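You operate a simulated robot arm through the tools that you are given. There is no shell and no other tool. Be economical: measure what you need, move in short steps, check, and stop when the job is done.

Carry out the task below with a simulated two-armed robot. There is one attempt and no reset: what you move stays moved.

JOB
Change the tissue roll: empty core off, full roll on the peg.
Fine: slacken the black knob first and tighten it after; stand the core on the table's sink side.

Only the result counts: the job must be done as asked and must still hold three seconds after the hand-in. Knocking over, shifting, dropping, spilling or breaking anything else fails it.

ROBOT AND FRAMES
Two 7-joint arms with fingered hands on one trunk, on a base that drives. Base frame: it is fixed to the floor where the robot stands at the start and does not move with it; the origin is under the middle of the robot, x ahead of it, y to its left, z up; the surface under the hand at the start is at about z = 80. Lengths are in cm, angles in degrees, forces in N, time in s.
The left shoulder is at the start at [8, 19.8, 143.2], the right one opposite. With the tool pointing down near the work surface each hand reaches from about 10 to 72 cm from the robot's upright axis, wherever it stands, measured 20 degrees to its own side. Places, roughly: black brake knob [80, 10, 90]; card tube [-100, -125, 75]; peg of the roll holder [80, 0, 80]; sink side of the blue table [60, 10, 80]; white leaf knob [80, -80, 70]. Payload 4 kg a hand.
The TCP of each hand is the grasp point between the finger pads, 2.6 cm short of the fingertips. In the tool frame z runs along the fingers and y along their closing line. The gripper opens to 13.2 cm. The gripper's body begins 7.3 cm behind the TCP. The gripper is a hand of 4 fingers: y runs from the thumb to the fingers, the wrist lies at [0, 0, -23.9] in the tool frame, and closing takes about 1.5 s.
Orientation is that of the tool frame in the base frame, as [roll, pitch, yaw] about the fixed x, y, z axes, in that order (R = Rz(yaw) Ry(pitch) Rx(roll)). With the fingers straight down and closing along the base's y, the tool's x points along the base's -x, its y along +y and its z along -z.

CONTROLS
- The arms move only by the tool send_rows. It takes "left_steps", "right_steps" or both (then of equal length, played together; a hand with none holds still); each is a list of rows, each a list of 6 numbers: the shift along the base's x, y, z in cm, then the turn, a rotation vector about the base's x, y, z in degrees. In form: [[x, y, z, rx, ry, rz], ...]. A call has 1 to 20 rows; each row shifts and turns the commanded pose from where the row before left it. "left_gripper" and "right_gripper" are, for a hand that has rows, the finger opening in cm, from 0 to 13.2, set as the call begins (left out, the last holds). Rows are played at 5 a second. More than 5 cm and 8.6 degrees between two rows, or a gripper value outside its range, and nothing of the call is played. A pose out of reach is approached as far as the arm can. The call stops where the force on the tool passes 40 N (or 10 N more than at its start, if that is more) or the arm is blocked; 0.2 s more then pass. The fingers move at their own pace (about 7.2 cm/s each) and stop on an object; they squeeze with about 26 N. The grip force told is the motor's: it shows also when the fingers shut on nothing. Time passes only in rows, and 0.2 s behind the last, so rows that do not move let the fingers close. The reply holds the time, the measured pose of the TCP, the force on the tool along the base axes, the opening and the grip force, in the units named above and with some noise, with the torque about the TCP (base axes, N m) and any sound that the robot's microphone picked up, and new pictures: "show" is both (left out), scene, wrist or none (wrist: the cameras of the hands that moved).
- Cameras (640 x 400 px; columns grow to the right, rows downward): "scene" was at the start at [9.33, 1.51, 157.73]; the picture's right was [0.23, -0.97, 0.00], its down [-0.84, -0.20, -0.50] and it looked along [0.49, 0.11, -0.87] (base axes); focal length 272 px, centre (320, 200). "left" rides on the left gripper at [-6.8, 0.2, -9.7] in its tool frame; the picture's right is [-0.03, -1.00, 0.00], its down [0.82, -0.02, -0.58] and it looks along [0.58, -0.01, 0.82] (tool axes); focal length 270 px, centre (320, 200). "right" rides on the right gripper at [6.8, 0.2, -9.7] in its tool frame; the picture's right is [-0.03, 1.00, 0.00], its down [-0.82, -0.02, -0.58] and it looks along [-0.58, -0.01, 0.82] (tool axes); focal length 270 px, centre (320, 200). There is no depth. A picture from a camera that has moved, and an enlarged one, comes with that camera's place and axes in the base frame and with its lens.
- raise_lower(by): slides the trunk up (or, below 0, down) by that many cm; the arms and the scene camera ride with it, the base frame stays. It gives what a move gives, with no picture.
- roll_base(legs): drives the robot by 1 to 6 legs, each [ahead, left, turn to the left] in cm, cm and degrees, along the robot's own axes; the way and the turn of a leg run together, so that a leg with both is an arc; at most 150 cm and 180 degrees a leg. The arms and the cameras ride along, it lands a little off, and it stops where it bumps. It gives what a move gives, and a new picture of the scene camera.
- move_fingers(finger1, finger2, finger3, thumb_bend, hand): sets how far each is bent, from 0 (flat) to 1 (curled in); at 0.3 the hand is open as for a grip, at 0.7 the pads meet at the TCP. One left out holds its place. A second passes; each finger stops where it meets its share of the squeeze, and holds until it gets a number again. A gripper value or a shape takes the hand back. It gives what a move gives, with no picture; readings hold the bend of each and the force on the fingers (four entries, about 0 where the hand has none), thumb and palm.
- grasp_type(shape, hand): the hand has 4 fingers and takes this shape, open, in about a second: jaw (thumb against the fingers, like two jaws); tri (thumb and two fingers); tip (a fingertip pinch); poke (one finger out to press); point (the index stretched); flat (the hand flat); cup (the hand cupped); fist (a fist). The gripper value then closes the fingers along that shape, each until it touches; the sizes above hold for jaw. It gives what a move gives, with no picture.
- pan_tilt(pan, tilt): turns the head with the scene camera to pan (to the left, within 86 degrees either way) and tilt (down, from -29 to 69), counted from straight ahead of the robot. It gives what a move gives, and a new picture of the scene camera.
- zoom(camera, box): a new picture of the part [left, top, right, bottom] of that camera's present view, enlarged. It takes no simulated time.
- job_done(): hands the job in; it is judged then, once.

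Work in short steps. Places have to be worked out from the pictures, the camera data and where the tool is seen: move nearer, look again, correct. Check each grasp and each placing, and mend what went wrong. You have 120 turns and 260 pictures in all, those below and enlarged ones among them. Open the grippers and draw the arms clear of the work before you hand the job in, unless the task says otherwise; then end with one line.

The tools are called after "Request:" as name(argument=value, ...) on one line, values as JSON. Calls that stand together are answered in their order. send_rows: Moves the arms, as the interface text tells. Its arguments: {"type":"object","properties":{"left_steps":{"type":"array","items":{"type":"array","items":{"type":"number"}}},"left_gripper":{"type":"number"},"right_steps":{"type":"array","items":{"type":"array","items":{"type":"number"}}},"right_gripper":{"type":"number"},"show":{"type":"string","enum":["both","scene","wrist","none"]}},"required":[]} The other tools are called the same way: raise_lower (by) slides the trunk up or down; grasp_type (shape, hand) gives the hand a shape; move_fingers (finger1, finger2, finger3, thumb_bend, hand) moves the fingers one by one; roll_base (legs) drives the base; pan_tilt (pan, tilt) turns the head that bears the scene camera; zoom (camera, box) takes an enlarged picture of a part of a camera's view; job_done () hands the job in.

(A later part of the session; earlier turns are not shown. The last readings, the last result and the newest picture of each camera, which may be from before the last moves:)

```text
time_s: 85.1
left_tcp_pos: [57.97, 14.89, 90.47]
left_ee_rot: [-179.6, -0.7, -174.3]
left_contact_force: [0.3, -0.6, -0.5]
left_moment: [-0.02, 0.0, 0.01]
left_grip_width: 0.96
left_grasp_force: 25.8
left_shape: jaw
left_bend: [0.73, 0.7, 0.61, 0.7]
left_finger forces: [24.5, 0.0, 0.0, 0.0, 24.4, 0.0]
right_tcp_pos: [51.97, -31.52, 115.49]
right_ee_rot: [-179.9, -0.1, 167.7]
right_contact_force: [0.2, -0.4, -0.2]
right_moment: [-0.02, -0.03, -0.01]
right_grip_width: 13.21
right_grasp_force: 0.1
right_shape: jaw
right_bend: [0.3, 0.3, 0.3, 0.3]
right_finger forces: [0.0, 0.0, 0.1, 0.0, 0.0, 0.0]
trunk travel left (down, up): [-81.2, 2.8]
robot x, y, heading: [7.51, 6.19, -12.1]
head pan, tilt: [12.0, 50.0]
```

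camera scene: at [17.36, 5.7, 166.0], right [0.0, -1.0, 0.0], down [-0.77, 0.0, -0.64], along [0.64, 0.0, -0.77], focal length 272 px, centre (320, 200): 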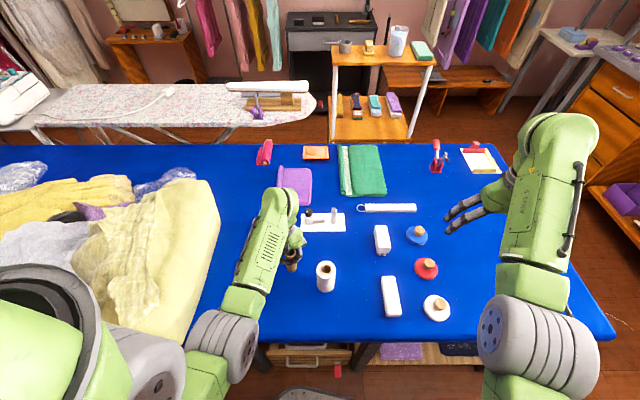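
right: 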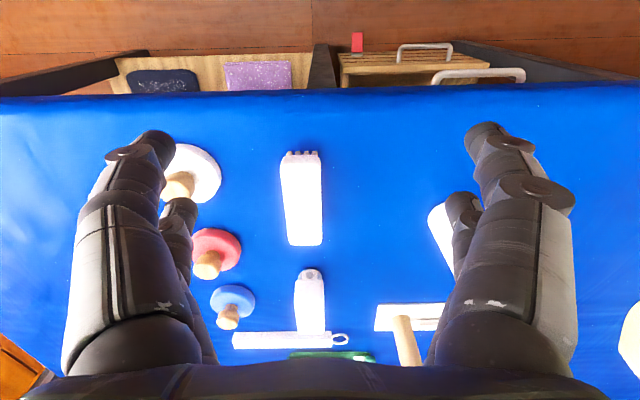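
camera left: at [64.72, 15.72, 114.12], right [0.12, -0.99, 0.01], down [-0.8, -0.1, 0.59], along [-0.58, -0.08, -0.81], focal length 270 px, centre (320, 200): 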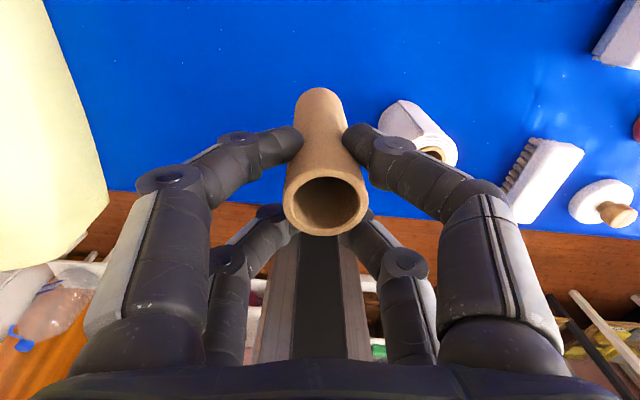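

Request:
send_rows(left_steps=[[0, 0, -0.2, 0, 0, 0], [0, 0, -0.2, 0, 0, 0], [0, 0, -0.2, 0, 0, 0]], show="wrist")

```text
time_s: 85.9
left_tcp_pos: [57.97, 15.05, 90.1]
left_ee_rot: [-179.6, -0.4, -174.4]
left_contact_force: [0.3, 1.2, 9.4]
left_moment: [-0.07, 0.0, 0.06]
left_grip_width: 0.98
left_grasp_force: 25.8
left_shape: jaw
left_bend: [0.74, 0.7, 0.61, 0.7]
left_finger forces: [26.0, 0.0, 0.0, 0.0, 24.9, 0.1]
right_tcp_pos: [51.83, -31.48, 115.58]
right_ee_rot: [-179.9, 0.1, 167.7]
right_contact_force: [0.6, -0.3, -0.7]
right_moment: [0.04, 0.02, 0.0]
right_grip_width: 13.19
right_grasp_force: 0.1
right_shape: jaw
right_bend: [0.3, 0.3, 0.3, 0.3]
right_finger forces: [0.1, 0.1, 0.0, 0.0, 0.0, 0.0]
trunk travel left (down, up): [-81.2, 2.8]
robot x, y, heading: [6.84, 6.26, -12.3]
head pan, tilt: [12.0, 50.0]
camera left: at [64.88, 15.82, 99.64], right [0.12, -0.99, 0.01], down [-0.81, -0.1, 0.58], along [-0.58, -0.08, -0.81], focal length 270 px, centre (320, 200)
```

left: 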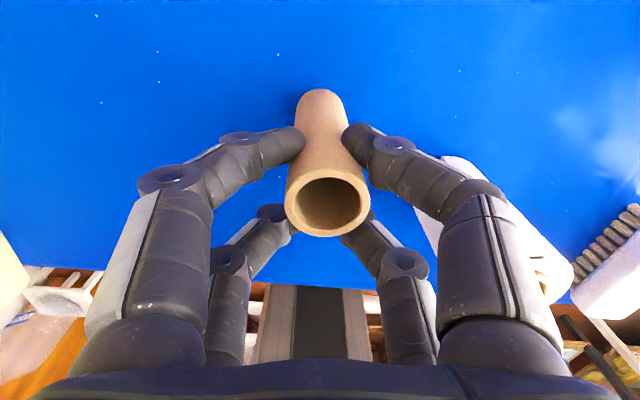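

Touching the table (9 N). Ease 0.1 cm and open.

Request:
send_rows(left_steps=[[0, 0, 0.15, 0, 0, 0], [0, 0, 0, 0, 0, 0]], show="none")

Request:
send_rows(left_steps=[[0, 0, 0, 0, 0, 0], [0, 0, 0, 0, 0, 0], [0, 0, 0, 0, 0, 0], [0, 0, 0, 0, 0, 0]], left_gripper=7, show="wrist")

```text
time_s: 86.5
left_tcp_pos: [58.03, 15.05, 90.05]
left_ee_rot: [-179.6, -0.6, -174.4]
left_contact_force: [2.1, 0.1, 7.0]
left_moment: [-0.01, -0.12, 0.02]
left_grip_width: 0.96
left_grasp_force: 26.4
left_shape: jaw
left_bend: [0.74, 0.7, 0.61, 0.7]
left_finger forces: [26.3, 0.0, 0.0, 0.1, 25.3, 0.0]
right_tcp_pos: [52.0, -31.53, 115.48]
right_ee_rot: [-180.0, -0.2, 167.8]
right_contact_force: [0.3, -0.1, 0.6]
right_moment: [0.03, -0.02, 0.03]
right_grip_width: 13.21
right_grasp_force: 0.0
right_shape: jaw
right_bend: [0.3, 0.3, 0.3, 0.3]
right_finger forces: [0.1, 0.0, 0.0, 0.0, 0.0, 0.1]
trunk travel left (down, up): [-81.2, 2.8]
robot x, y, heading: [6.83, 6.48, -12.0]
head pan, tilt: [12.0, 50.0]
```

```text
time_s: 87.5
left_tcp_pos: [58.02, 15.11, 90.15]
left_ee_rot: [-179.5, -0.8, -174.3]
left_contact_force: [0.1, -0.1, 0.6]
left_moment: [-0.01, 0.01, -0.01]
left_grip_width: 6.94
left_grasp_force: 0.1
left_shape: jaw
left_bend: [0.72, 0.72, 0.72, 0.7]
left_finger forces: [0.0, 0.1, 0.0, 0.1, 0.0, 0.0]
right_tcp_pos: [52.11, -31.4, 115.56]
right_ee_rot: [-180.0, -0.1, 167.8]
right_contact_force: [-0.2, -0.1, -0.6]
right_moment: [-0.01, -0.01, 0.02]
right_grip_width: 13.19
right_grasp_force: 0.0
right_shape: jaw
right_bend: [0.3, 0.3, 0.3, 0.3]
right_finger forces: [0.0, 0.1, 0.0, 0.0, 0.0, 0.0]
trunk travel left (down, up): [-81.2, 2.8]
robot x, y, heading: [7.14, 6.26, -12.0]
head pan, tilt: [12.0, 50.0]
camera left: at [64.9, 15.83, 99.57], right [0.12, -0.99, 0.01], down [-0.8, -0.1, 0.59], along [-0.58, -0.08, -0.81], focal length 270 px, centre (320, 200)
```

left: 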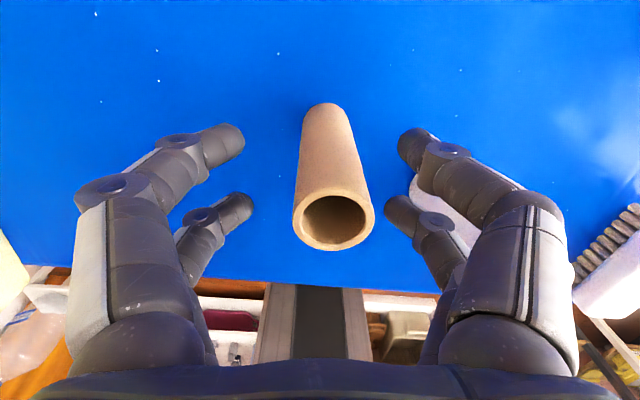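

Core stands by itself. Raise the hand straight up and then go above the full roll ([53.3, 3.1]).

Request:
send_rows(left_steps=[[0, 0, 2, 0, 0, 0], [0, 0, 3, 0, 0, 0], [0, 0, 3, 0, 0, 0], [0, 0, 3, 0, 0, 0], [0, 0, 3, 0, 0, 0], [-1, -3, 0, 0, 0, 0], [-1.5, -3, 0, 0, 0, 0], [-1, -3, 0, 0, 0, 0], [-1, -2.8, 0, 0, 0, 0]], show="both")

```text
time_s: 89.5
left_tcp_pos: [53.59, 3.11, 104.17]
left_ee_rot: [-179.7, -0.7, -174.4]
left_contact_force: [-0.5, -0.8, -1.0]
left_moment: [0.01, 0.0, -0.01]
left_grip_width: 6.95
left_grasp_force: 0.1
left_shape: jaw
left_bend: [0.72, 0.72, 0.72, 0.7]
left_finger forces: [0.0, 0.0, 0.0, 0.0, 0.0, 0.0]
right_tcp_pos: [52.13, -31.54, 115.55]
right_ee_rot: [-179.9, -0.1, 167.8]
right_contact_force: [-0.1, 0.4, -0.2]
right_moment: [-0.01, -0.03, -0.02]
right_grip_width: 13.2
right_grasp_force: 0.0
right_shape: jaw
right_bend: [0.3, 0.3, 0.3, 0.3]
right_finger forces: [0.0, 0.0, 0.1, 0.0, 0.0, 0.0]
trunk travel left (down, up): [-81.2, 2.8]
robot x, y, heading: [6.81, 6.33, -12.1]
head pan, tilt: [12.0, 50.0]
camera scene: at [17.37, 5.6, 166.0], right [0.0, -1.0, 0.0], down [-0.77, 0.0, -0.64], along [0.64, 0.0, -0.77], focal length 272 px, centre (320, 200)
camera left: at [60.54, 3.91, 113.59], right [0.12, -0.99, 0.01], down [-0.8, -0.1, 0.59], along [-0.58, -0.08, -0.81], focal length 270 px, centre (320, 200)
```

scene: 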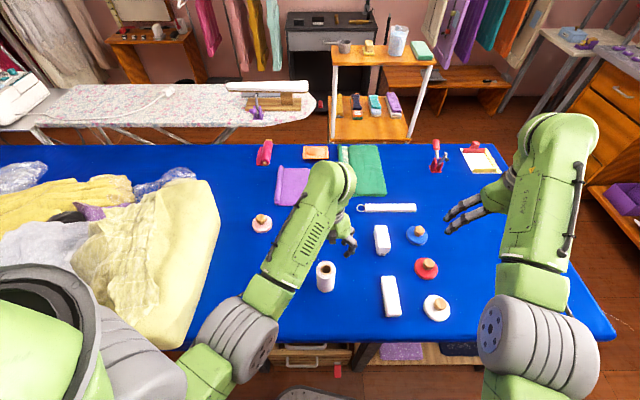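
left: 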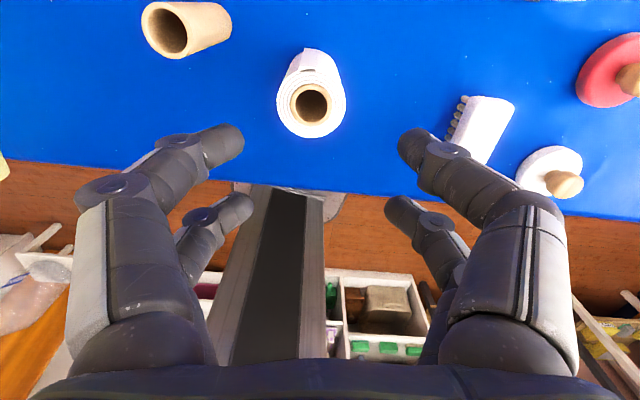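

Roll is centred at ≈[54.0, 3.65]. Open to 9.5, align and descend to z≈95 first.

Request:
send_rows(left_steps=[[0.4, 0.5, 0, 0, 0, 0], [0, 0, -3, 0, 0, 0], [0, 0, -3, 0, 0, 0], [0, 0, -2.5, 0, 0, 0]], left_gripper=9.5, show="wrist")

```text
time_s: 90.5
left_tcp_pos: [54.08, 3.53, 95.56]
left_ee_rot: [-179.5, -0.7, -174.5]
left_contact_force: [-0.2, -0.6, 0.4]
left_moment: [0.01, -0.03, -0.03]
left_grip_width: 9.47
left_grasp_force: 0.0
left_shape: jaw
left_bend: [0.66, 0.66, 0.66, 0.55]
left_finger forces: [0.1, 0.0, 0.1, 0.0, 0.1, 0.0]
right_tcp_pos: [52.09, -31.46, 115.49]
right_ee_rot: [-179.9, -0.1, 167.7]
right_contact_force: [0.3, -0.1, -0.6]
right_moment: [-0.02, -0.05, 0.0]
right_grip_width: 13.2
right_grasp_force: 0.1
right_shape: jaw
right_bend: [0.3, 0.3, 0.3, 0.3]
right_finger forces: [0.0, 0.0, 0.0, 0.1, 0.0, 0.0]
trunk travel left (down, up): [-81.2, 2.8]
robot x, y, heading: [7.03, 6.39, -12.1]
head pan, tilt: [12.0, 50.0]
camera left: at [60.95, 4.37, 105.22], right [0.12, -0.99, 0.01], down [-0.8, -0.1, 0.59], along [-0.58, -0.08, -0.81], focal length 270 px, centre (320, 200)
```

left: 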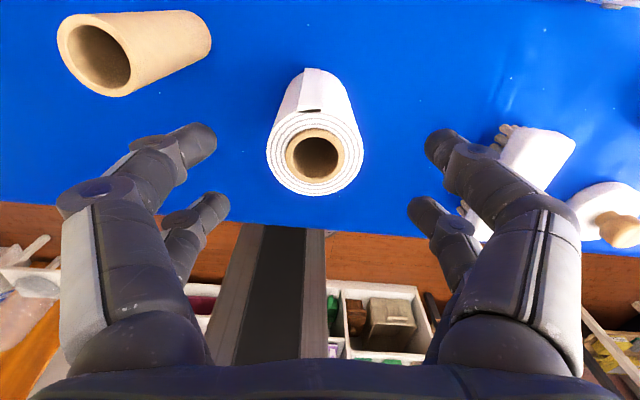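

Well centred. Descend to z≈89 and close on the roll.

Request:
send_rows(left_steps=[[0, 0.2, -2, 0, 0, 0], [0, 0, -2, 0, 0, 0], [0, 0, -2.4, 0, 0, 0]], show="none")

Request:
send_rows(left_steps=[[0, 0, 0, 0, 0, 0], [0, 0, 0, 0, 0, 0], [0, 0, 0, 0, 0, 0], [0, 0, 0, 0, 0, 0], [0, 0, 0, 0, 0, 0], [0, 0, 0, 0, 0, 0]], left_gripper=3.5, show="wrist")

```text
time_s: 91.3
left_tcp_pos: [53.78, 3.73, 89.21]
left_ee_rot: [-179.7, -0.7, -174.4]
left_contact_force: [0.7, -0.2, 0.3]
left_moment: [-0.02, 0.01, -0.02]
left_grip_width: 9.49
left_grasp_force: 0.0
left_shape: jaw
left_bend: [0.66, 0.66, 0.66, 0.55]
left_finger forces: [0.1, 0.1, 0.1, 0.0, 0.1, 0.1]
right_tcp_pos: [52.07, -31.39, 115.42]
right_ee_rot: [-179.8, -0.1, 167.8]
right_contact_force: [-0.4, 0.6, 0.4]
right_moment: [-0.03, 0.01, 0.0]
right_grip_width: 13.18
right_grasp_force: 0.1
right_shape: jaw
right_bend: [0.3, 0.3, 0.3, 0.3]
right_finger forces: [0.0, 0.0, 0.1, 0.0, 0.0, 0.0]
trunk travel left (down, up): [-81.2, 2.8]
robot x, y, heading: [6.95, 6.17, -12.2]
head pan, tilt: [12.0, 50.0]
```

```text
time_s: 92.7
left_tcp_pos: [53.75, 3.7, 89.19]
left_ee_rot: [-179.6, -0.7, -174.4]
left_contact_force: [-0.8, -0.6, -1.3]
left_moment: [0.0, -0.05, -0.01]
left_grip_width: 3.65
left_grasp_force: 25.4
left_shape: jaw
left_bend: [0.74, 0.73, 0.74, 0.7]
left_finger forces: [23.8, 24.6, 22.9, 0.1, 24.0, 0.0]
right_tcp_pos: [52.06, -31.45, 115.4]
right_ee_rot: [-179.9, -0.2, 167.8]
right_contact_force: [0.4, 0.0, 0.3]
right_moment: [-0.03, 0.03, 0.0]
right_grip_width: 13.19
right_grasp_force: 0.0
right_shape: jaw
right_bend: [0.3, 0.3, 0.3, 0.3]
right_finger forces: [0.1, 0.0, 0.1, 0.0, 0.1, 0.0]
trunk travel left (down, up): [-81.2, 2.8]
robot x, y, heading: [7.11, 6.2, -12.5]
head pan, tilt: [12.0, 50.0]
camera left: at [60.66, 4.57, 98.79], right [0.12, -0.99, 0.01], down [-0.8, -0.1, 0.59], along [-0.58, -0.08, -0.81], focal length 270 px, centre (320, 200)
```

left: 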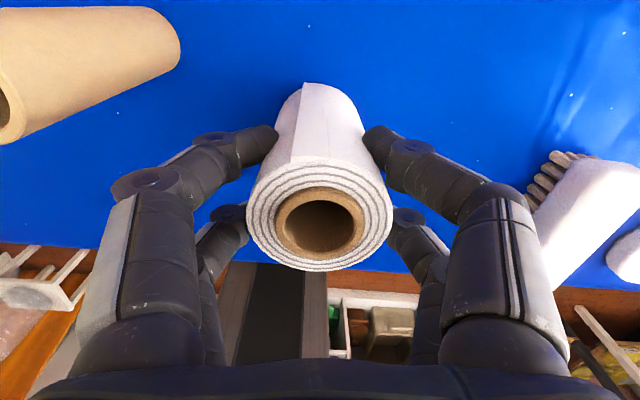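

All fingers hold the roll. Lift it 14 cm.

Request:
send_rows(left_steps=[[0, 0, 2, 0, 0, 0], [0, 0, 3, 0, 0, 0], [0, 0, 3, 0, 0, 0], [0, 0, 3, 0, 0, 0], [0, 0, 3, 0, 0, 0], [0, 0, 1, 0, 0, 0]], left_gripper=2.5, show="both")

```text
time_s: 94.1
left_tcp_pos: [53.93, 3.67, 104.19]
left_ee_rot: [-179.6, -0.8, -174.5]
left_contact_force: [-0.5, -0.4, -0.6]
left_moment: [0.02, 0.01, 0.0]
left_grip_width: 3.65
left_grasp_force: 26.2
left_shape: jaw
left_bend: [0.74, 0.74, 0.73, 0.7]
left_finger forces: [24.5, 25.1, 23.9, 0.0, 24.6, 0.1]
right_tcp_pos: [52.14, -31.4, 115.47]
right_ee_rot: [-180.0, -0.1, 167.8]
right_contact_force: [-0.2, 0.7, -0.1]
right_moment: [0.0, -0.01, 0.01]
right_grip_width: 13.17
right_grasp_force: 0.0
right_shape: jaw
right_bend: [0.3, 0.3, 0.3, 0.3]
right_finger forces: [0.0, 0.0, 0.0, 0.0, 0.0, 0.0]
trunk travel left (down, up): [-81.2, 2.8]
robot x, y, heading: [6.84, 6.46, -12.0]
head pan, tilt: [12.0, 50.0]
camera scene: at [17.37, 5.68, 166.0], right [0.0, -1.0, 0.0], down [-0.77, 0.0, -0.64], along [0.64, 0.0, -0.77], focal length 272 px, centre (320, 200)
camera left: at [60.82, 4.49, 113.74], right [0.12, -0.99, 0.01], down [-0.8, -0.1, 0.59], along [-0.58, -0.08, -0.81], focal length 270 px, centre (320, 200)
```

scene: 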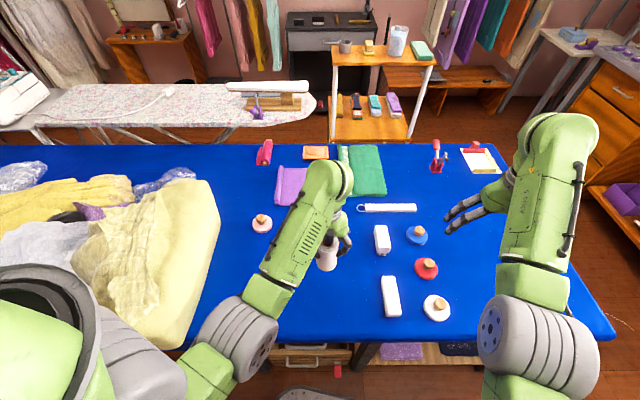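
left: 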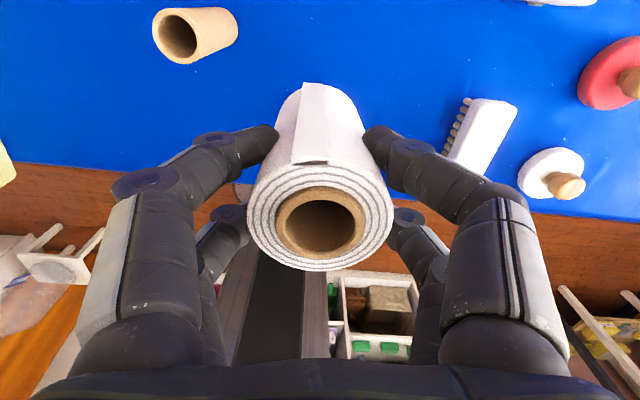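

Roll held upright; its axis is ≈0.45 cm ahead of the TCP, and the peg axis works out at ≈[78.25, 0.6]. Carry to TCP [77.8, 0.4].

Request:
send_rows(left_steps=[[4, -0.6, 0, 0, 0, 0], [4, -0.6, 0, 0, 0, 0], [4, -0.6, 0, 0, 0, 0], [4, -0.6, 0, 0, 0, 0], [4, -0.6, 0, 0, 0, 0], [3.8, -0.3, 0, 0, 0, 0], [0, 0, 0, 0, 0, 0]], show="both")

Request:
zoom(camera="scene", box=[270, 150, 390, 240])

```text
time_s: 95.7
left_tcp_pos: [77.74, 0.47, 104.22]
left_ee_rot: [-179.5, -0.6, -174.2]
left_contact_force: [-0.9, 0.0, -1.2]
left_moment: [-0.01, -0.02, 0.03]
left_grip_width: 3.6
left_grasp_force: 26.0
left_shape: jaw
left_bend: [0.74, 0.74, 0.73, 0.7]
left_finger forces: [24.6, 25.0, 24.1, 0.0, 24.6, 0.0]
right_tcp_pos: [51.95, -31.41, 115.46]
right_ee_rot: [-179.8, -0.1, 167.7]
right_contact_force: [0.1, 0.2, 0.6]
right_moment: [0.01, -0.03, 0.01]
right_grip_width: 13.2
right_grasp_force: 0.1
right_shape: jaw
right_bend: [0.3, 0.3, 0.3, 0.3]
right_finger forces: [0.1, 0.1, 0.0, 0.0, 0.0, 0.0]
trunk travel left (down, up): [-81.2, 2.8]
robot x, y, heading: [7.18, 6.67, -12.2]
head pan, tilt: [12.0, 50.0]
camera scene: at [17.32, 5.68, 166.0], right [0.0, -1.0, 0.0], down [-0.77, 0.0, -0.64], along [0.64, 0.0, -0.77], focal length 272 px, centre (320, 200)
camera left: at [84.66, 1.36, 113.86], right [0.12, -0.99, 0.01], down [-0.8, -0.1, 0.59], along [-0.58, -0.08, -0.81], focal length 270 px, centre (320, 200)
```

scene: 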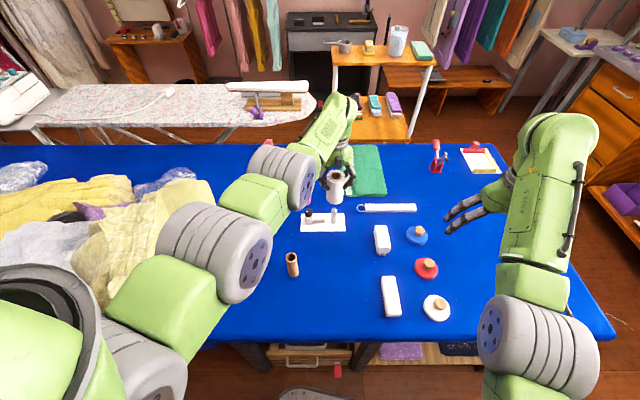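
left: 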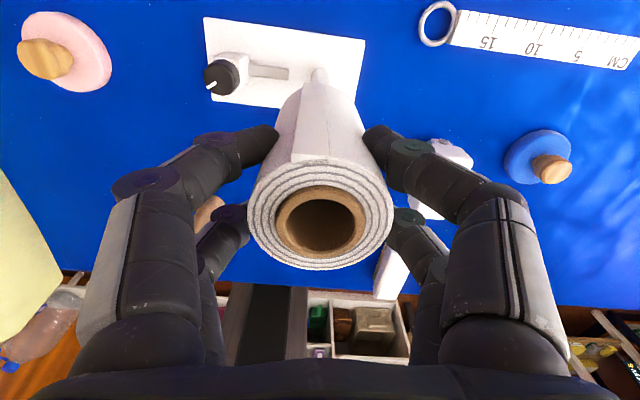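

```text
4.44 times, centred on (330, 195) of scene
camera zoom: at [17.32, 5.68, 166.0], right [0.0, -1.0, 0.0], down [-0.77, 0.0, -0.64], along [0.64, 0.0, -0.77], focal length 1207 px, centre (276, 222)
```

zoom: 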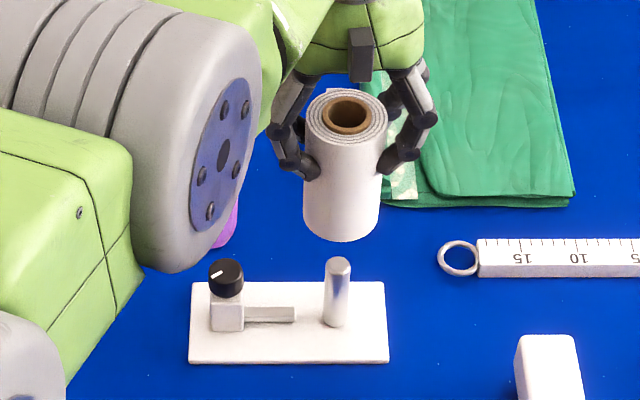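

Alignment in y matches (peg 0.70, roll 0.66), x matches within ~0.3 cm, and the peg has a domed tip. Lower by trunk in steps, watching forces.

Request:
raise_lower(by=-5.5)

Request:
raise_lower(by=-1.5)

Request:
zoom(camera="scene", box=[270, 150, 390, 240])

```text
time_s: 96.6
left_tcp_pos: [77.79, 0.48, 98.84]
left_ee_rot: [-179.6, -0.6, -174.3]
left_contact_force: [0.4, 0.0, -0.9]
left_moment: [0.02, 0.0, 0.0]
left_grip_width: 3.57
left_grasp_force: 26.6
left_shape: jaw
left_bend: [0.74, 0.74, 0.73, 0.7]
left_finger forces: [24.7, 25.0, 24.1, 0.0, 24.5, 0.0]
right_tcp_pos: [52.06, -31.5, 110.01]
right_ee_rot: [-179.9, -0.1, 167.8]
right_contact_force: [0.3, -0.1, 0.2]
right_moment: [0.0, -0.02, 0.0]
right_grip_width: 13.2
right_grasp_force: 0.0
right_shape: jaw
right_bend: [0.3, 0.3, 0.3, 0.3]
right_finger forces: [0.1, 0.1, 0.0, 0.0, 0.0, 0.1]
trunk travel left (down, up): [-75.7, 8.3]
robot x, y, heading: [6.68, 6.39, -12.0]
head pan, tilt: [12.0, 50.0]
```

```text
time_s: 97.3
left_tcp_pos: [77.75, 0.5, 97.12]
left_ee_rot: [-179.5, -0.7, -174.3]
left_contact_force: [0.7, -0.2, -1.7]
left_moment: [0.0, -0.01, 0.02]
left_grip_width: 3.61
left_grasp_force: 26.2
left_shape: jaw
left_bend: [0.74, 0.74, 0.74, 0.7]
left_finger forces: [25.5, 27.0, 25.5, 0.1, 25.7, 0.0]
right_tcp_pos: [52.14, -31.56, 108.52]
right_ee_rot: [-179.9, -0.2, 167.9]
right_contact_force: [0.1, -0.1, 0.3]
right_moment: [0.02, 0.0, 0.03]
right_grip_width: 13.2
right_grasp_force: 0.0
right_shape: jaw
right_bend: [0.3, 0.3, 0.3, 0.3]
right_finger forces: [0.0, 0.0, 0.1, 0.1, 0.0, 0.1]
trunk travel left (down, up): [-74.2, 9.8]
robot x, y, heading: [6.95, 6.36, -12.3]
head pan, tilt: [12.0, 50.0]
```

```text
4.44 times, centred on (330, 195) of scene
camera zoom: at [17.52, 5.65, 158.98], right [0.0, -1.0, 0.0], down [-0.77, 0.0, -0.64], along [0.64, 0.0, -0.77], focal length 1207 px, centre (276, 222)
```

zoom: 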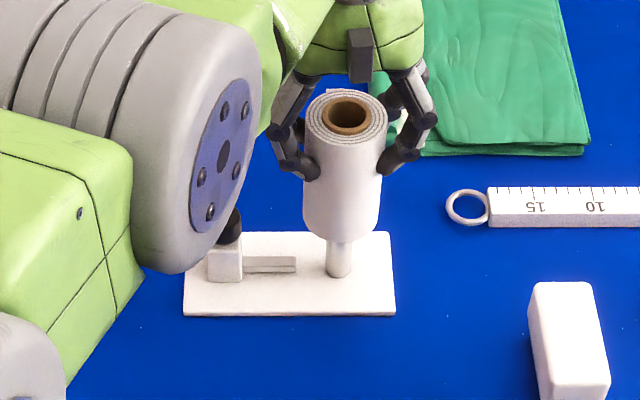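

The peg sits centred below the roll. Continue in small steps.

Request:
raise_lower(by=-1)

Request:
raise_lower(by=-1.5)

Request:
zoom(camera="scene", box=[270, 130, 390, 220])

```text
time_s: 97.8
left_tcp_pos: [77.8, 0.49, 96.18]
left_ee_rot: [-179.6, -0.8, -174.3]
left_contact_force: [0.0, -0.8, -1.0]
left_moment: [0.04, -0.05, -0.02]
left_grip_width: 3.65
left_grasp_force: 26.2
left_shape: jaw
left_bend: [0.74, 0.74, 0.74, 0.7]
left_finger forces: [25.4, 26.9, 25.5, 0.0, 25.8, 0.0]
right_tcp_pos: [52.08, -31.42, 107.36]
right_ee_rot: [-179.9, -0.2, 167.8]
right_contact_force: [0.5, -0.2, 0.5]
right_moment: [-0.01, 0.02, -0.01]
right_grip_width: 13.18
right_grasp_force: 0.0
right_shape: jaw
right_bend: [0.3, 0.3, 0.3, 0.3]
right_finger forces: [0.0, 0.1, 0.0, 0.0, 0.0, 0.0]
trunk travel left (down, up): [-73.2, 10.8]
robot x, y, heading: [6.87, 6.24, -12.3]
head pan, tilt: [12.0, 50.0]
```

```text
time_s: 98.5
left_tcp_pos: [77.78, 0.47, 94.67]
left_ee_rot: [-179.5, -0.7, -174.3]
left_contact_force: [0.8, 0.1, -2.0]
left_moment: [0.01, 0.02, 0.03]
left_grip_width: 3.63
left_grasp_force: 25.3
left_shape: jaw
left_bend: [0.74, 0.74, 0.74, 0.7]
left_finger forces: [25.6, 26.9, 25.5, 0.0, 25.9, 0.0]
right_tcp_pos: [52.12, -31.43, 105.86]
right_ee_rot: [-179.8, -0.2, 167.8]
right_contact_force: [0.0, -0.6, -0.1]
right_moment: [0.03, -0.01, -0.02]
right_grip_width: 13.17
right_grasp_force: 0.0
right_shape: jaw
right_bend: [0.3, 0.3, 0.3, 0.3]
right_finger forces: [0.1, 0.1, 0.1, 0.1, 0.0, 0.0]
trunk travel left (down, up): [-71.7, 12.3]
robot x, y, heading: [6.91, 6.71, -12.1]
head pan, tilt: [12.0, 50.0]
```

```text
4.44 times, centred on (330, 175) of scene
camera zoom: at [17.5, 5.65, 156.48], right [0.0, -1.0, 0.0], down [-0.77, 0.0, -0.64], along [0.64, 0.0, -0.77], focal length 1207 px, centre (276, 311)
```

zoom: 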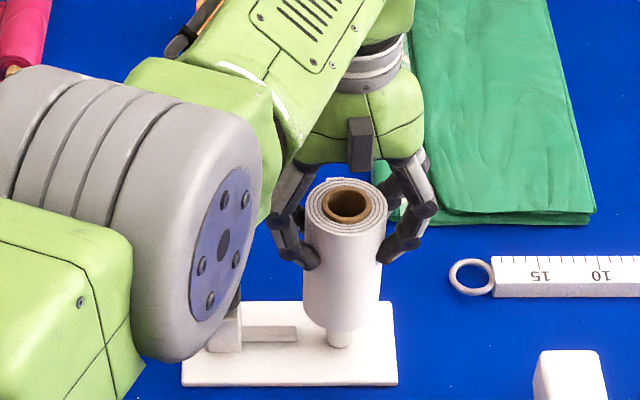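

It's sliding onto the peg with no side load. Continue down.

Request:
raise_lower(by=-2)

Request:
raise_lower(by=-1.3)

```text
time_s: 99.1
left_tcp_pos: [77.86, 0.43, 92.76]
left_ee_rot: [-179.7, -0.7, -174.4]
left_contact_force: [0.6, -0.3, -1.2]
left_moment: [-0.06, -0.08, 0.01]
left_grip_width: 3.6
left_grasp_force: 26.2
left_shape: jaw
left_bend: [0.74, 0.74, 0.74, 0.7]
left_finger forces: [25.7, 26.6, 25.4, 0.1, 26.1, 0.0]
right_tcp_pos: [52.18, -31.45, 103.99]
right_ee_rot: [-179.9, -0.3, 167.8]
right_contact_force: [-0.7, -0.1, 0.3]
right_moment: [-0.01, 0.02, -0.02]
right_grip_width: 13.22
right_grasp_force: 0.1
right_shape: jaw
right_bend: [0.3, 0.3, 0.3, 0.3]
right_finger forces: [0.0, 0.0, 0.0, 0.0, 0.1, 0.1]
trunk travel left (down, up): [-69.7, 14.3]
robot x, y, heading: [6.86, 6.22, -12.0]
head pan, tilt: [12.0, 50.0]
```

```text
time_s: 99.8
left_tcp_pos: [77.78, 0.54, 91.42]
left_ee_rot: [-179.6, -0.7, -174.4]
left_contact_force: [-0.3, 0.1, -1.3]
left_moment: [-0.02, -0.06, 0.02]
left_grip_width: 3.62
left_grasp_force: 26.3
left_shape: jaw
left_bend: [0.74, 0.74, 0.74, 0.7]
left_finger forces: [25.6, 26.8, 25.6, 0.0, 26.1, 0.0]
right_tcp_pos: [52.2, -31.46, 102.66]
right_ee_rot: [-179.9, -0.2, 167.8]
right_contact_force: [-0.7, -0.1, -0.1]
right_moment: [0.03, -0.02, 0.0]
right_grip_width: 13.21
right_grasp_force: 0.0
right_shape: jaw
right_bend: [0.3, 0.3, 0.3, 0.3]
right_finger forces: [0.1, 0.0, 0.0, 0.0, 0.0, 0.0]
trunk travel left (down, up): [-68.4, 15.6]
robot x, y, heading: [7.09, 6.6, -11.9]
head pan, tilt: [12.0, 50.0]
```

Bottom at ≈82.2 now. Continue in 0.5 cm steps until contact on the plate.

Request:
raise_lower(by=-0.6)

Request:
raise_lower(by=-0.4)

Request:
zoom(camera="scene", box=[270, 120, 390, 210])

```text
time_s: 100.3
left_tcp_pos: [77.84, 0.39, 90.8]
left_ee_rot: [-179.6, -0.7, -174.4]
left_contact_force: [1.4, -0.4, -0.9]
left_moment: [0.0, -0.01, 0.0]
left_grip_width: 3.62
left_grasp_force: 25.9
left_shape: jaw
left_bend: [0.74, 0.74, 0.74, 0.7]
left_finger forces: [25.6, 26.9, 25.5, 0.0, 26.0, 0.0]
right_tcp_pos: [52.04, -31.43, 102.06]
right_ee_rot: [-179.9, -0.2, 167.8]
right_contact_force: [-0.1, -0.9, -0.9]
right_moment: [0.02, 0.01, 0.0]
right_grip_width: 13.2
right_grasp_force: 0.1
right_shape: jaw
right_bend: [0.3, 0.3, 0.3, 0.3]
right_finger forces: [0.1, 0.0, 0.0, 0.0, 0.0, 0.1]
trunk travel left (down, up): [-67.8, 16.2]
robot x, y, heading: [7.43, 6.29, -12.4]
head pan, tilt: [12.0, 50.0]
```

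```text
time_s: 100.8
left_tcp_pos: [77.86, 0.64, 90.43]
left_ee_rot: [-179.6, -0.7, -174.3]
left_contact_force: [1.5, -0.3, -1.9]
left_moment: [-0.04, -0.02, -0.01]
left_grip_width: 3.63
left_grasp_force: 26.2
left_shape: jaw
left_bend: [0.74, 0.74, 0.74, 0.7]
left_finger forces: [25.6, 26.8, 25.7, 0.0, 26.0, 0.0]
right_tcp_pos: [52.14, -31.52, 101.58]
right_ee_rot: [-179.9, -0.3, 167.8]
right_contact_force: [0.0, -0.4, -0.5]
right_moment: [-0.04, 0.01, -0.01]
right_grip_width: 13.16
right_grasp_force: 0.0
right_shape: jaw
right_bend: [0.3, 0.3, 0.3, 0.3]
right_finger forces: [0.0, 0.0, 0.1, 0.0, 0.0, 0.1]
trunk travel left (down, up): [-67.4, 16.6]
robot x, y, heading: [6.73, 6.19, -12.5]
head pan, tilt: [12.0, 50.0]
```

```text
4.44 times, centred on (330, 165) of scene
camera zoom: at [17.47, 5.66, 152.19], right [0.0, -1.0, 0.0], down [-0.77, 0.0, -0.64], along [0.64, 0.0, -0.77], focal length 1207 px, centre (276, 356)
```

zoom: 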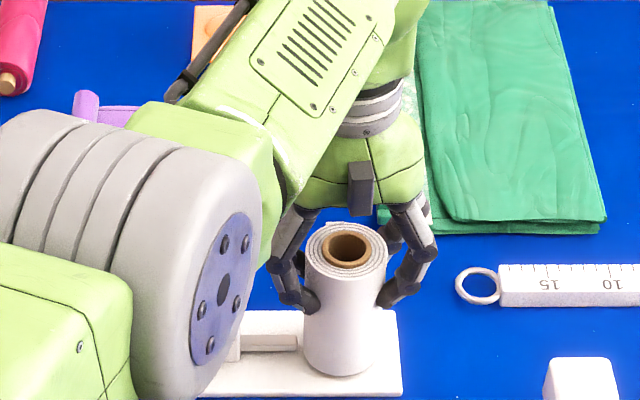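

Nearly seated. A few more millimetres.

Request:
raise_lower(by=-0.3)

Request:
raise_lower(by=-0.3)

```text
time_s: 101.3
left_tcp_pos: [77.82, 0.57, 90.14]
left_ee_rot: [-179.5, -0.7, -174.3]
left_contact_force: [0.3, -0.3, -0.5]
left_moment: [-0.01, -0.01, 0.01]
left_grip_width: 3.64
left_grasp_force: 25.9
left_shape: jaw
left_bend: [0.74, 0.74, 0.74, 0.7]
left_finger forces: [25.6, 26.8, 25.5, 0.0, 26.1, 0.0]
right_tcp_pos: [52.14, -31.54, 101.4]
right_ee_rot: [-179.9, -0.2, 167.8]
right_contact_force: [0.2, -0.6, 0.7]
right_moment: [0.0, 0.03, 0.0]
right_grip_width: 13.18
right_grasp_force: 0.1
right_shape: jaw
right_bend: [0.3, 0.3, 0.3, 0.3]
right_finger forces: [0.0, 0.0, 0.0, 0.0, 0.0, 0.0]
trunk travel left (down, up): [-67.1, 16.9]
robot x, y, heading: [7.04, 6.58, -12.2]
head pan, tilt: [12.0, 50.0]
```

```text
time_s: 101.9
left_tcp_pos: [77.87, 0.53, 90.08]
left_ee_rot: [-179.4, -0.6, -174.4]
left_contact_force: [-0.4, 0.9, 6.0]
left_moment: [-0.01, -0.02, -0.02]
left_grip_width: 3.64
left_grasp_force: 25.9
left_shape: jaw
left_bend: [0.74, 0.74, 0.74, 0.7]
left_finger forces: [26.1, 27.5, 25.6, 0.1, 25.9, 0.1]
right_tcp_pos: [52.01, -31.46, 101.03]
right_ee_rot: [-179.9, 0.0, 167.7]
right_contact_force: [-0.2, -0.4, 0.1]
right_moment: [0.02, 0.0, 0.01]
right_grip_width: 13.2
right_grasp_force: 0.0
right_shape: jaw
right_bend: [0.3, 0.3, 0.3, 0.3]
right_finger forces: [0.0, 0.1, 0.0, 0.1, 0.0, 0.0]
trunk travel left (down, up): [-66.8, 17.2]
robot x, y, heading: [6.48, 6.38, -12.3]
head pan, tilt: [12.0, 50.0]
```

Seated on the plate (6 N up). Open the fingers and check.

Request:
send_rows(left_steps=[[0, 0, 0, 0, 0, 0], [0, 0, 0, 0, 0, 0], [0, 0, 0, 0, 0, 0], [0, 0, 0, 0, 0, 0]], left_gripper=8, show="wrist")

Request:
raise_lower(by=12)

Request:
pan_tilt(pan=12, tilt=45)

Request:
zoom(camera="left", box=[150, 0, 470, 200])

```text
time_s: 102.9
left_tcp_pos: [77.92, 0.48, 89.93]
left_ee_rot: [-179.5, -0.6, -174.4]
left_contact_force: [-0.4, 0.4, -0.6]
left_moment: [0.01, 0.05, 0.01]
left_grip_width: 7.97
left_grasp_force: 0.3
left_shape: jaw
left_bend: [0.71, 0.71, 0.71, 0.7]
left_finger forces: [0.0, 0.0, 0.0, 0.1, 0.0, 0.1]
right_tcp_pos: [52.14, -31.42, 101.07]
right_ee_rot: [-179.9, -0.1, 167.7]
right_contact_force: [0.3, 0.2, 0.7]
right_moment: [-0.05, 0.01, 0.01]
right_grip_width: 13.22
right_grasp_force: 0.1
right_shape: jaw
right_bend: [0.3, 0.3, 0.3, 0.3]
right_finger forces: [0.0, 0.0, 0.0, 0.0, 0.0, 0.1]
trunk travel left (down, up): [-66.8, 17.2]
robot x, y, heading: [7.01, 6.17, -12.1]
head pan, tilt: [12.0, 50.0]
camera left: at [84.68, 1.36, 99.42], right [0.12, -0.99, 0.01], down [-0.8, -0.1, 0.59], along [-0.58, -0.08, -0.81], focal length 270 px, centre (320, 200)
```

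left: 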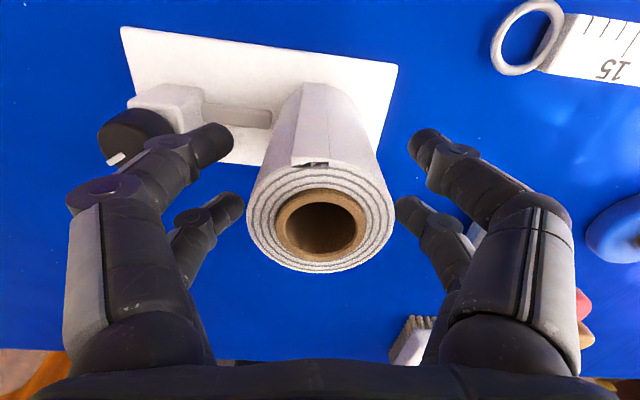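

```text
time_s: 104.4
left_tcp_pos: [77.82, 0.41, 101.88]
left_ee_rot: [-179.6, -0.6, -174.3]
left_contact_force: [0.0, 0.5, -0.3]
left_moment: [-0.02, 0.01, 0.03]
left_grip_width: 7.94
left_grasp_force: 0.1
left_shape: jaw
left_bend: [0.71, 0.71, 0.71, 0.7]
left_finger forces: [0.1, 0.1, 0.0, 0.0, 0.1, 0.0]
right_tcp_pos: [52.01, -31.48, 113.05]
right_ee_rot: [-179.9, -0.2, 167.8]
right_contact_force: [0.9, 0.3, 0.3]
right_moment: [-0.04, 0.01, 0.0]
right_grip_width: 13.18
right_grasp_force: 0.1
right_shape: jaw
right_bend: [0.3, 0.3, 0.3, 0.3]
right_finger forces: [0.0, 0.0, 0.0, 0.1, 0.0, 0.1]
trunk travel left (down, up): [-78.8, 5.2]
robot x, y, heading: [6.93, 6.44, -12.4]
head pan, tilt: [12.0, 50.0]
```

```text
time_s: 105.0
left_tcp_pos: [77.83, 0.56, 101.88]
left_ee_rot: [-179.6, -0.5, -174.3]
left_contact_force: [-0.1, -0.3, -0.5]
left_moment: [0.02, 0.0, 0.03]
left_grip_width: 7.93
left_grasp_force: 0.1
left_shape: jaw
left_bend: [0.71, 0.71, 0.71, 0.7]
left_finger forces: [0.0, 0.0, 0.0, 0.0, 0.0, 0.1]
right_tcp_pos: [52.14, -31.41, 113.11]
right_ee_rot: [-179.9, -0.1, 167.8]
right_contact_force: [-0.6, 0.3, -0.6]
right_moment: [-0.01, 0.0, -0.01]
right_grip_width: 13.21
right_grasp_force: 0.0
right_shape: jaw
right_bend: [0.3, 0.3, 0.3, 0.3]
right_finger forces: [0.1, 0.0, 0.1, 0.0, 0.0, 0.0]
trunk travel left (down, up): [-78.8, 5.2]
robot x, y, heading: [6.76, 6.66, -12.3]
head pan, tilt: [12.0, 45.0]
camera scene: at [17.82, 5.68, 164.28], right [0.0, -1.0, 0.0], down [-0.71, 0.0, -0.71], along [0.71, 0.0, -0.71], focal length 272 px, centre (320, 200)
```

scene: 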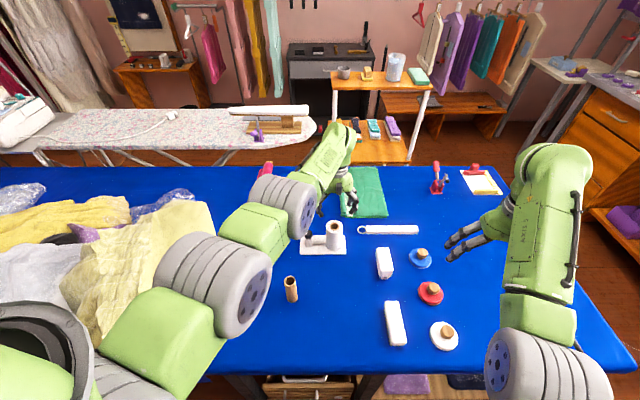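

```text
2.00 times, centred on (310, 100) of left
camera zoom: at [84.69, 1.35, 111.42], right [0.12, -0.99, 0.01], down [-0.8, -0.1, 0.59], along [-0.58, -0.08, -0.81], focal length 541 px, centre (340, 400)
```

zoom: 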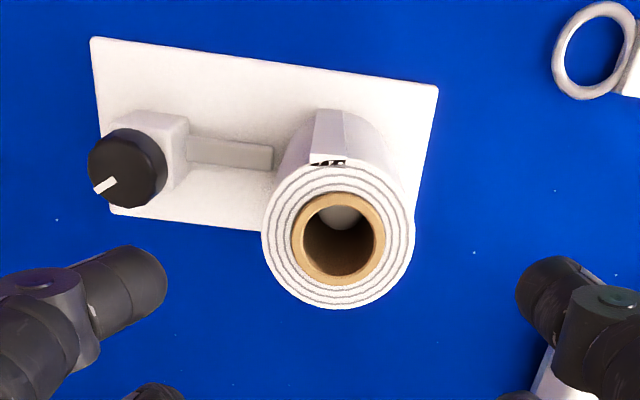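

The roll is seated on the peg and the core stands. Now for tightening, I'll approach the knob with the closing line along x (yaw ≈270°) so the fingers don't touch the roll. Move over the knob and turn the hand ccw.

Request:
send_rows(left_steps=[[0, 3, 0, 0, 0, 0], [0.1, 3, 0, 0, 0, 8], [0.1, 2.8, 0, 0, 0, 8], [0.1, 0, 0, 0, 0, 8], [0, 0, 0, 0, 0, 8], [0, 0, 0, 0, 0, 8], [0, 0, 0, 0, 0, 8], [0, 0, 0, 0, 0, 8], [0, 0, 0, 0, 0, 8], [0, 0, 0, 0, 0, 8], [0, 0, 0, 0, 0, 8], [0, 0, 0, 0, 0, 8]], left_gripper=4.6, show="both")

```text
time_s: 107.6
left_tcp_pos: [78.13, 9.36, 101.75]
left_ee_rot: [-179.6, -0.6, -86.3]
left_contact_force: [0.0, -1.0, 0.0]
left_moment: [-0.02, -0.01, 0.02]
left_grip_width: 4.63
left_grasp_force: 0.1
left_shape: jaw
left_bend: [0.73, 0.73, 0.73, 0.7]
left_finger forces: [0.0, 0.0, 0.1, 0.0, 0.1, 0.0]
right_tcp_pos: [52.01, -31.49, 113.07]
right_ee_rot: [-179.9, -0.2, 167.8]
right_contact_force: [1.1, -0.3, -0.3]
right_moment: [-0.02, -0.01, 0.0]
right_grip_width: 13.21
right_grasp_force: 0.1
right_shape: jaw
right_bend: [0.3, 0.3, 0.3, 0.3]
right_finger forces: [0.1, 0.0, 0.0, 0.0, 0.1, 0.0]
trunk travel left (down, up): [-78.8, 5.2]
robot x, y, heading: [6.75, 6.44, -12.0]
head pan, tilt: [12.0, 45.0]
camera scene: at [17.81, 5.69, 164.29], right [0.0, -1.0, 0.0], down [-0.71, 0.0, -0.71], along [0.71, 0.0, -0.71], focal length 272 px, centre (320, 200)
camera left: at [77.39, 16.21, 111.34], right [1.0, 0.09, 0.01], down [0.07, -0.81, 0.59], along [0.06, -0.58, -0.81], focal length 270 px, centre (320, 200)
```

scene: 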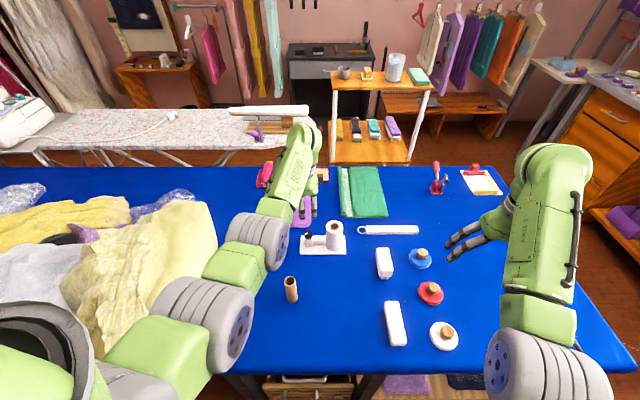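
left: 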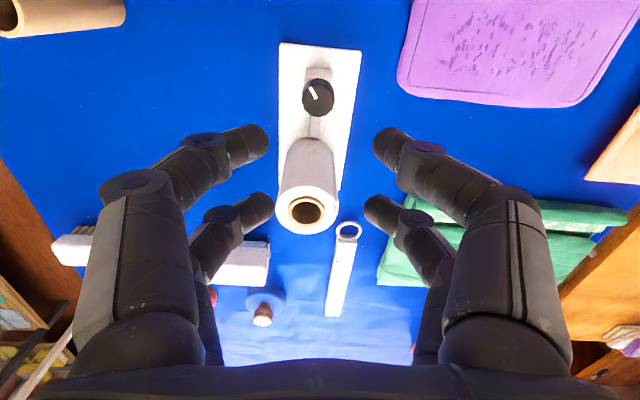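

Yaw 274° reached freely; accounting for the camera's known bias, the TCP is right over the knob. Lower trunk 6 cm, then the hand.

Request:
raise_lower(by=-6)

Request:
send_rows(left_steps=[[0, 0.1, -2, 0, 0, 0], [0, 0, -2, 0, 0, 0]], show="wrist")

```text
time_s: 108.6
left_tcp_pos: [78.06, 9.4, 95.76]
left_ee_rot: [-179.4, -0.6, -86.4]
left_contact_force: [0.7, 0.2, -0.3]
left_moment: [-0.04, -0.02, 0.0]
left_grip_width: 4.65
left_grasp_force: 0.1
left_shape: jaw
left_bend: [0.73, 0.73, 0.73, 0.7]
left_finger forces: [0.0, 0.0, 0.1, 0.1, 0.0, 0.0]
right_tcp_pos: [52.09, -31.55, 107.03]
right_ee_rot: [-179.9, 0.0, 167.8]
right_contact_force: [0.1, 0.2, -0.2]
right_moment: [0.02, 0.0, -0.01]
right_grip_width: 13.18
right_grasp_force: 0.1
right_shape: jaw
right_bend: [0.3, 0.3, 0.3, 0.3]
right_finger forces: [0.0, 0.1, 0.0, 0.1, 0.0, 0.0]
trunk travel left (down, up): [-72.8, 11.2]
robot x, y, heading: [6.77, 6.12, -12.1]
head pan, tilt: [12.0, 45.0]
```

```text
time_s: 109.2
left_tcp_pos: [78.02, 9.48, 91.83]
left_ee_rot: [-179.6, -0.7, -86.3]
left_contact_force: [-0.2, 0.1, -0.2]
left_moment: [0.02, -0.02, 0.01]
left_grip_width: 4.64
left_grasp_force: 0.0
left_shape: jaw
left_bend: [0.73, 0.73, 0.73, 0.7]
left_finger forces: [0.0, 0.0, 0.0, 0.0, 0.0, 0.1]
right_tcp_pos: [52.03, -31.37, 107.04]
right_ee_rot: [-179.9, -0.1, 167.7]
right_contact_force: [0.0, 0.1, -0.3]
right_moment: [0.01, 0.0, -0.01]
right_grip_width: 13.18
right_grasp_force: 0.1
right_shape: jaw
right_bend: [0.3, 0.3, 0.3, 0.3]
right_finger forces: [0.0, 0.0, 0.0, 0.0, 0.0, 0.0]
trunk travel left (down, up): [-72.8, 11.2]
robot x, y, heading: [6.53, 6.21, -12.3]
head pan, tilt: [12.0, 45.0]
camera left: at [77.24, 16.32, 101.32], right [1.0, 0.09, 0.01], down [0.07, -0.81, 0.59], along [0.06, -0.58, -0.81], focal length 270 px, centre (320, 200)
```

left: 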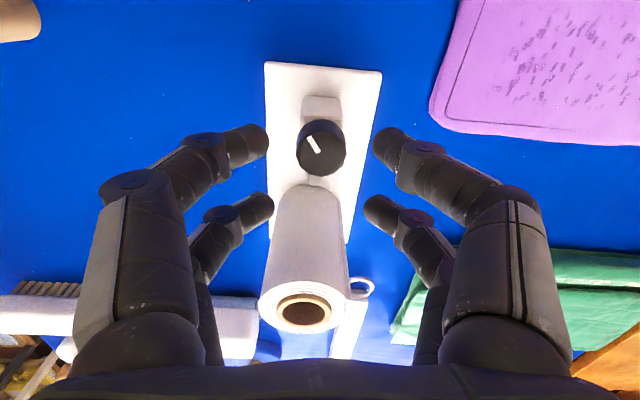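

Knob centred as in the earlier good grips, near finger pair clears the roll. Descend 2.4 cm and grip.

Request:
send_rows(left_steps=[[0, 0, -1.2, 0, 0, 0], [0, 0, -1.2, 0, 0, 0]], show="wrist")

Request:
send_rows(left_steps=[[0, 0, 0, 0, 0, 0], [0, 0, 0, 0, 0, 0], [0, 0, 0, 0, 0, 0], [0, 0, 0, 0, 0, 0], [0, 0, 0, 0, 0, 0], [0, 0, 0, 0, 0, 0]], left_gripper=0, show="wrist")

```text
time_s: 109.8
left_tcp_pos: [78.06, 9.34, 89.34]
left_ee_rot: [-179.5, -0.6, -86.3]
left_contact_force: [0.1, 0.5, 0.1]
left_moment: [-0.02, 0.0, 0.04]
left_grip_width: 4.63
left_grasp_force: 0.1
left_shape: jaw
left_bend: [0.73, 0.73, 0.73, 0.7]
left_finger forces: [0.0, 0.1, 0.0, 0.0, 0.0, 0.0]
right_tcp_pos: [52.09, -31.41, 107.07]
right_ee_rot: [-179.9, -0.1, 167.8]
right_contact_force: [0.7, -0.2, -0.2]
right_moment: [-0.03, -0.01, -0.02]
right_grip_width: 13.2
right_grasp_force: 0.1
right_shape: jaw
right_bend: [0.3, 0.3, 0.3, 0.3]
right_finger forces: [0.0, 0.1, 0.0, 0.1, 0.1, 0.0]
trunk travel left (down, up): [-72.8, 11.2]
robot x, y, heading: [6.79, 6.4, -12.1]
head pan, tilt: [12.0, 45.0]
camera left: at [77.33, 16.13, 98.88], right [1.0, 0.09, 0.01], down [0.07, -0.81, 0.59], along [0.06, -0.58, -0.81], focal length 270 px, centre (320, 200)
```

left: 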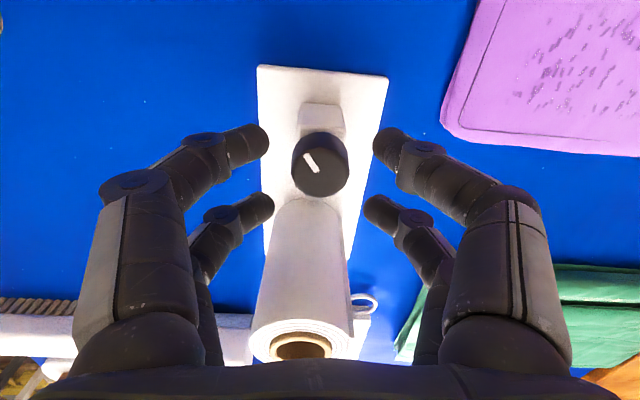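

```text
time_s: 111.2
left_tcp_pos: [77.92, 9.51, 89.24]
left_ee_rot: [-179.7, -0.6, -86.3]
left_contact_force: [-4.5, 9.3, -4.9]
left_moment: [0.14, 0.16, 0.03]
left_grip_width: 0.01
left_grasp_force: 26.0
left_shape: jaw
left_bend: [0.72, 0.61, 0.61, 0.72]
left_finger forces: [0.0, 0.0, 0.1, 0.1, 0.1, 0.0]
right_tcp_pos: [52.03, -31.28, 107.16]
right_ee_rot: [-179.8, -0.2, 167.8]
right_contact_force: [0.4, -0.4, -0.2]
right_moment: [0.03, 0.02, 0.05]
right_grip_width: 13.2
right_grasp_force: 0.0
right_shape: jaw
right_bend: [0.3, 0.3, 0.3, 0.3]
right_finger forces: [0.0, 0.0, 0.1, 0.0, 0.1, 0.0]
trunk travel left (down, up): [-72.8, 11.2]
robot x, y, heading: [7.11, 5.85, -12.5]
head pan, tilt: [12.0, 45.0]
camera left: at [77.2, 16.37, 98.81], right [1.0, 0.09, 0.01], down [0.07, -0.81, 0.59], along [0.06, -0.58, -0.81], focal length 270 px, centre (320, 200)
```

left: 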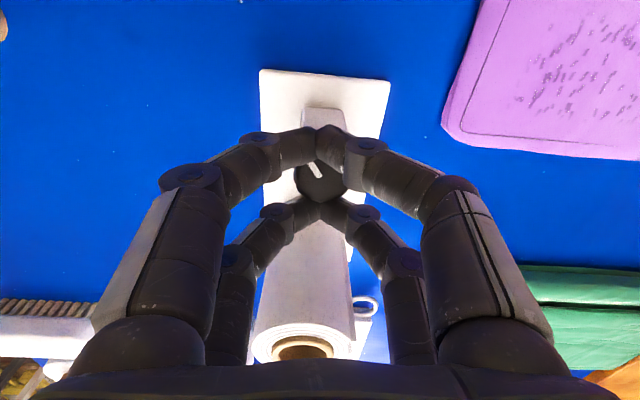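

Knob is caged. Turn clockwise 40° and check.

Request:
send_rows(left_steps=[[0, 0.1, 0, 0, 0, -8], [0, 0, 0, 0, 0, -8], [0, 0, 0, 0, 0, -8], [0, 0, 0, 0, 0, -8], [0, 0, 0, 0, 0, -8]], show="wrist")

```text
time_s: 112.4
left_tcp_pos: [77.95, 9.49, 89.29]
left_ee_rot: [-179.5, -0.8, -126.3]
left_contact_force: [-11.5, 4.7, -10.0]
left_moment: [0.06, 0.26, 0.0]
left_grip_width: 0.01
left_grasp_force: 25.8
left_shape: jaw
left_bend: [0.71, 0.6, 0.61, 0.72]
left_finger forces: [0.0, 0.0, 0.0, 0.0, 0.0, 0.0]
right_tcp_pos: [52.01, -31.48, 107.05]
right_ee_rot: [-179.9, -0.2, 167.8]
right_contact_force: [0.6, -0.7, 0.6]
right_moment: [-0.01, 0.04, 0.03]
right_grip_width: 13.18
right_grasp_force: 0.0
right_shape: jaw
right_bend: [0.3, 0.3, 0.3, 0.3]
right_finger forces: [0.0, 0.0, 0.1, 0.0, 0.1, 0.0]
trunk travel left (down, up): [-72.8, 11.2]
robot x, y, heading: [6.89, 6.78, -12.0]
head pan, tilt: [12.0, 45.0]
camera left: at [81.93, 15.27, 98.86], right [0.82, -0.57, 0.01], down [-0.47, -0.66, 0.59], along [-0.33, -0.49, -0.81], focal length 270 px, centre (320, 200)
```

left: 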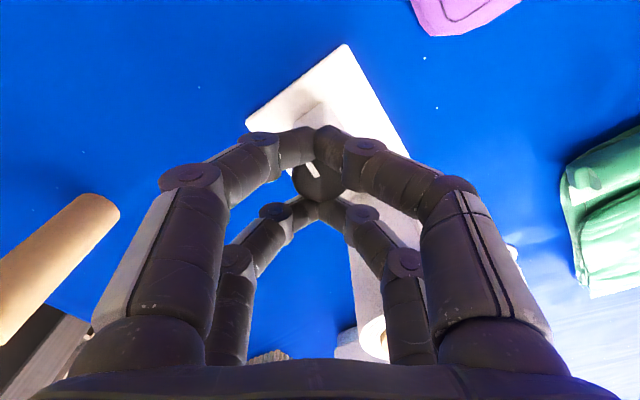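

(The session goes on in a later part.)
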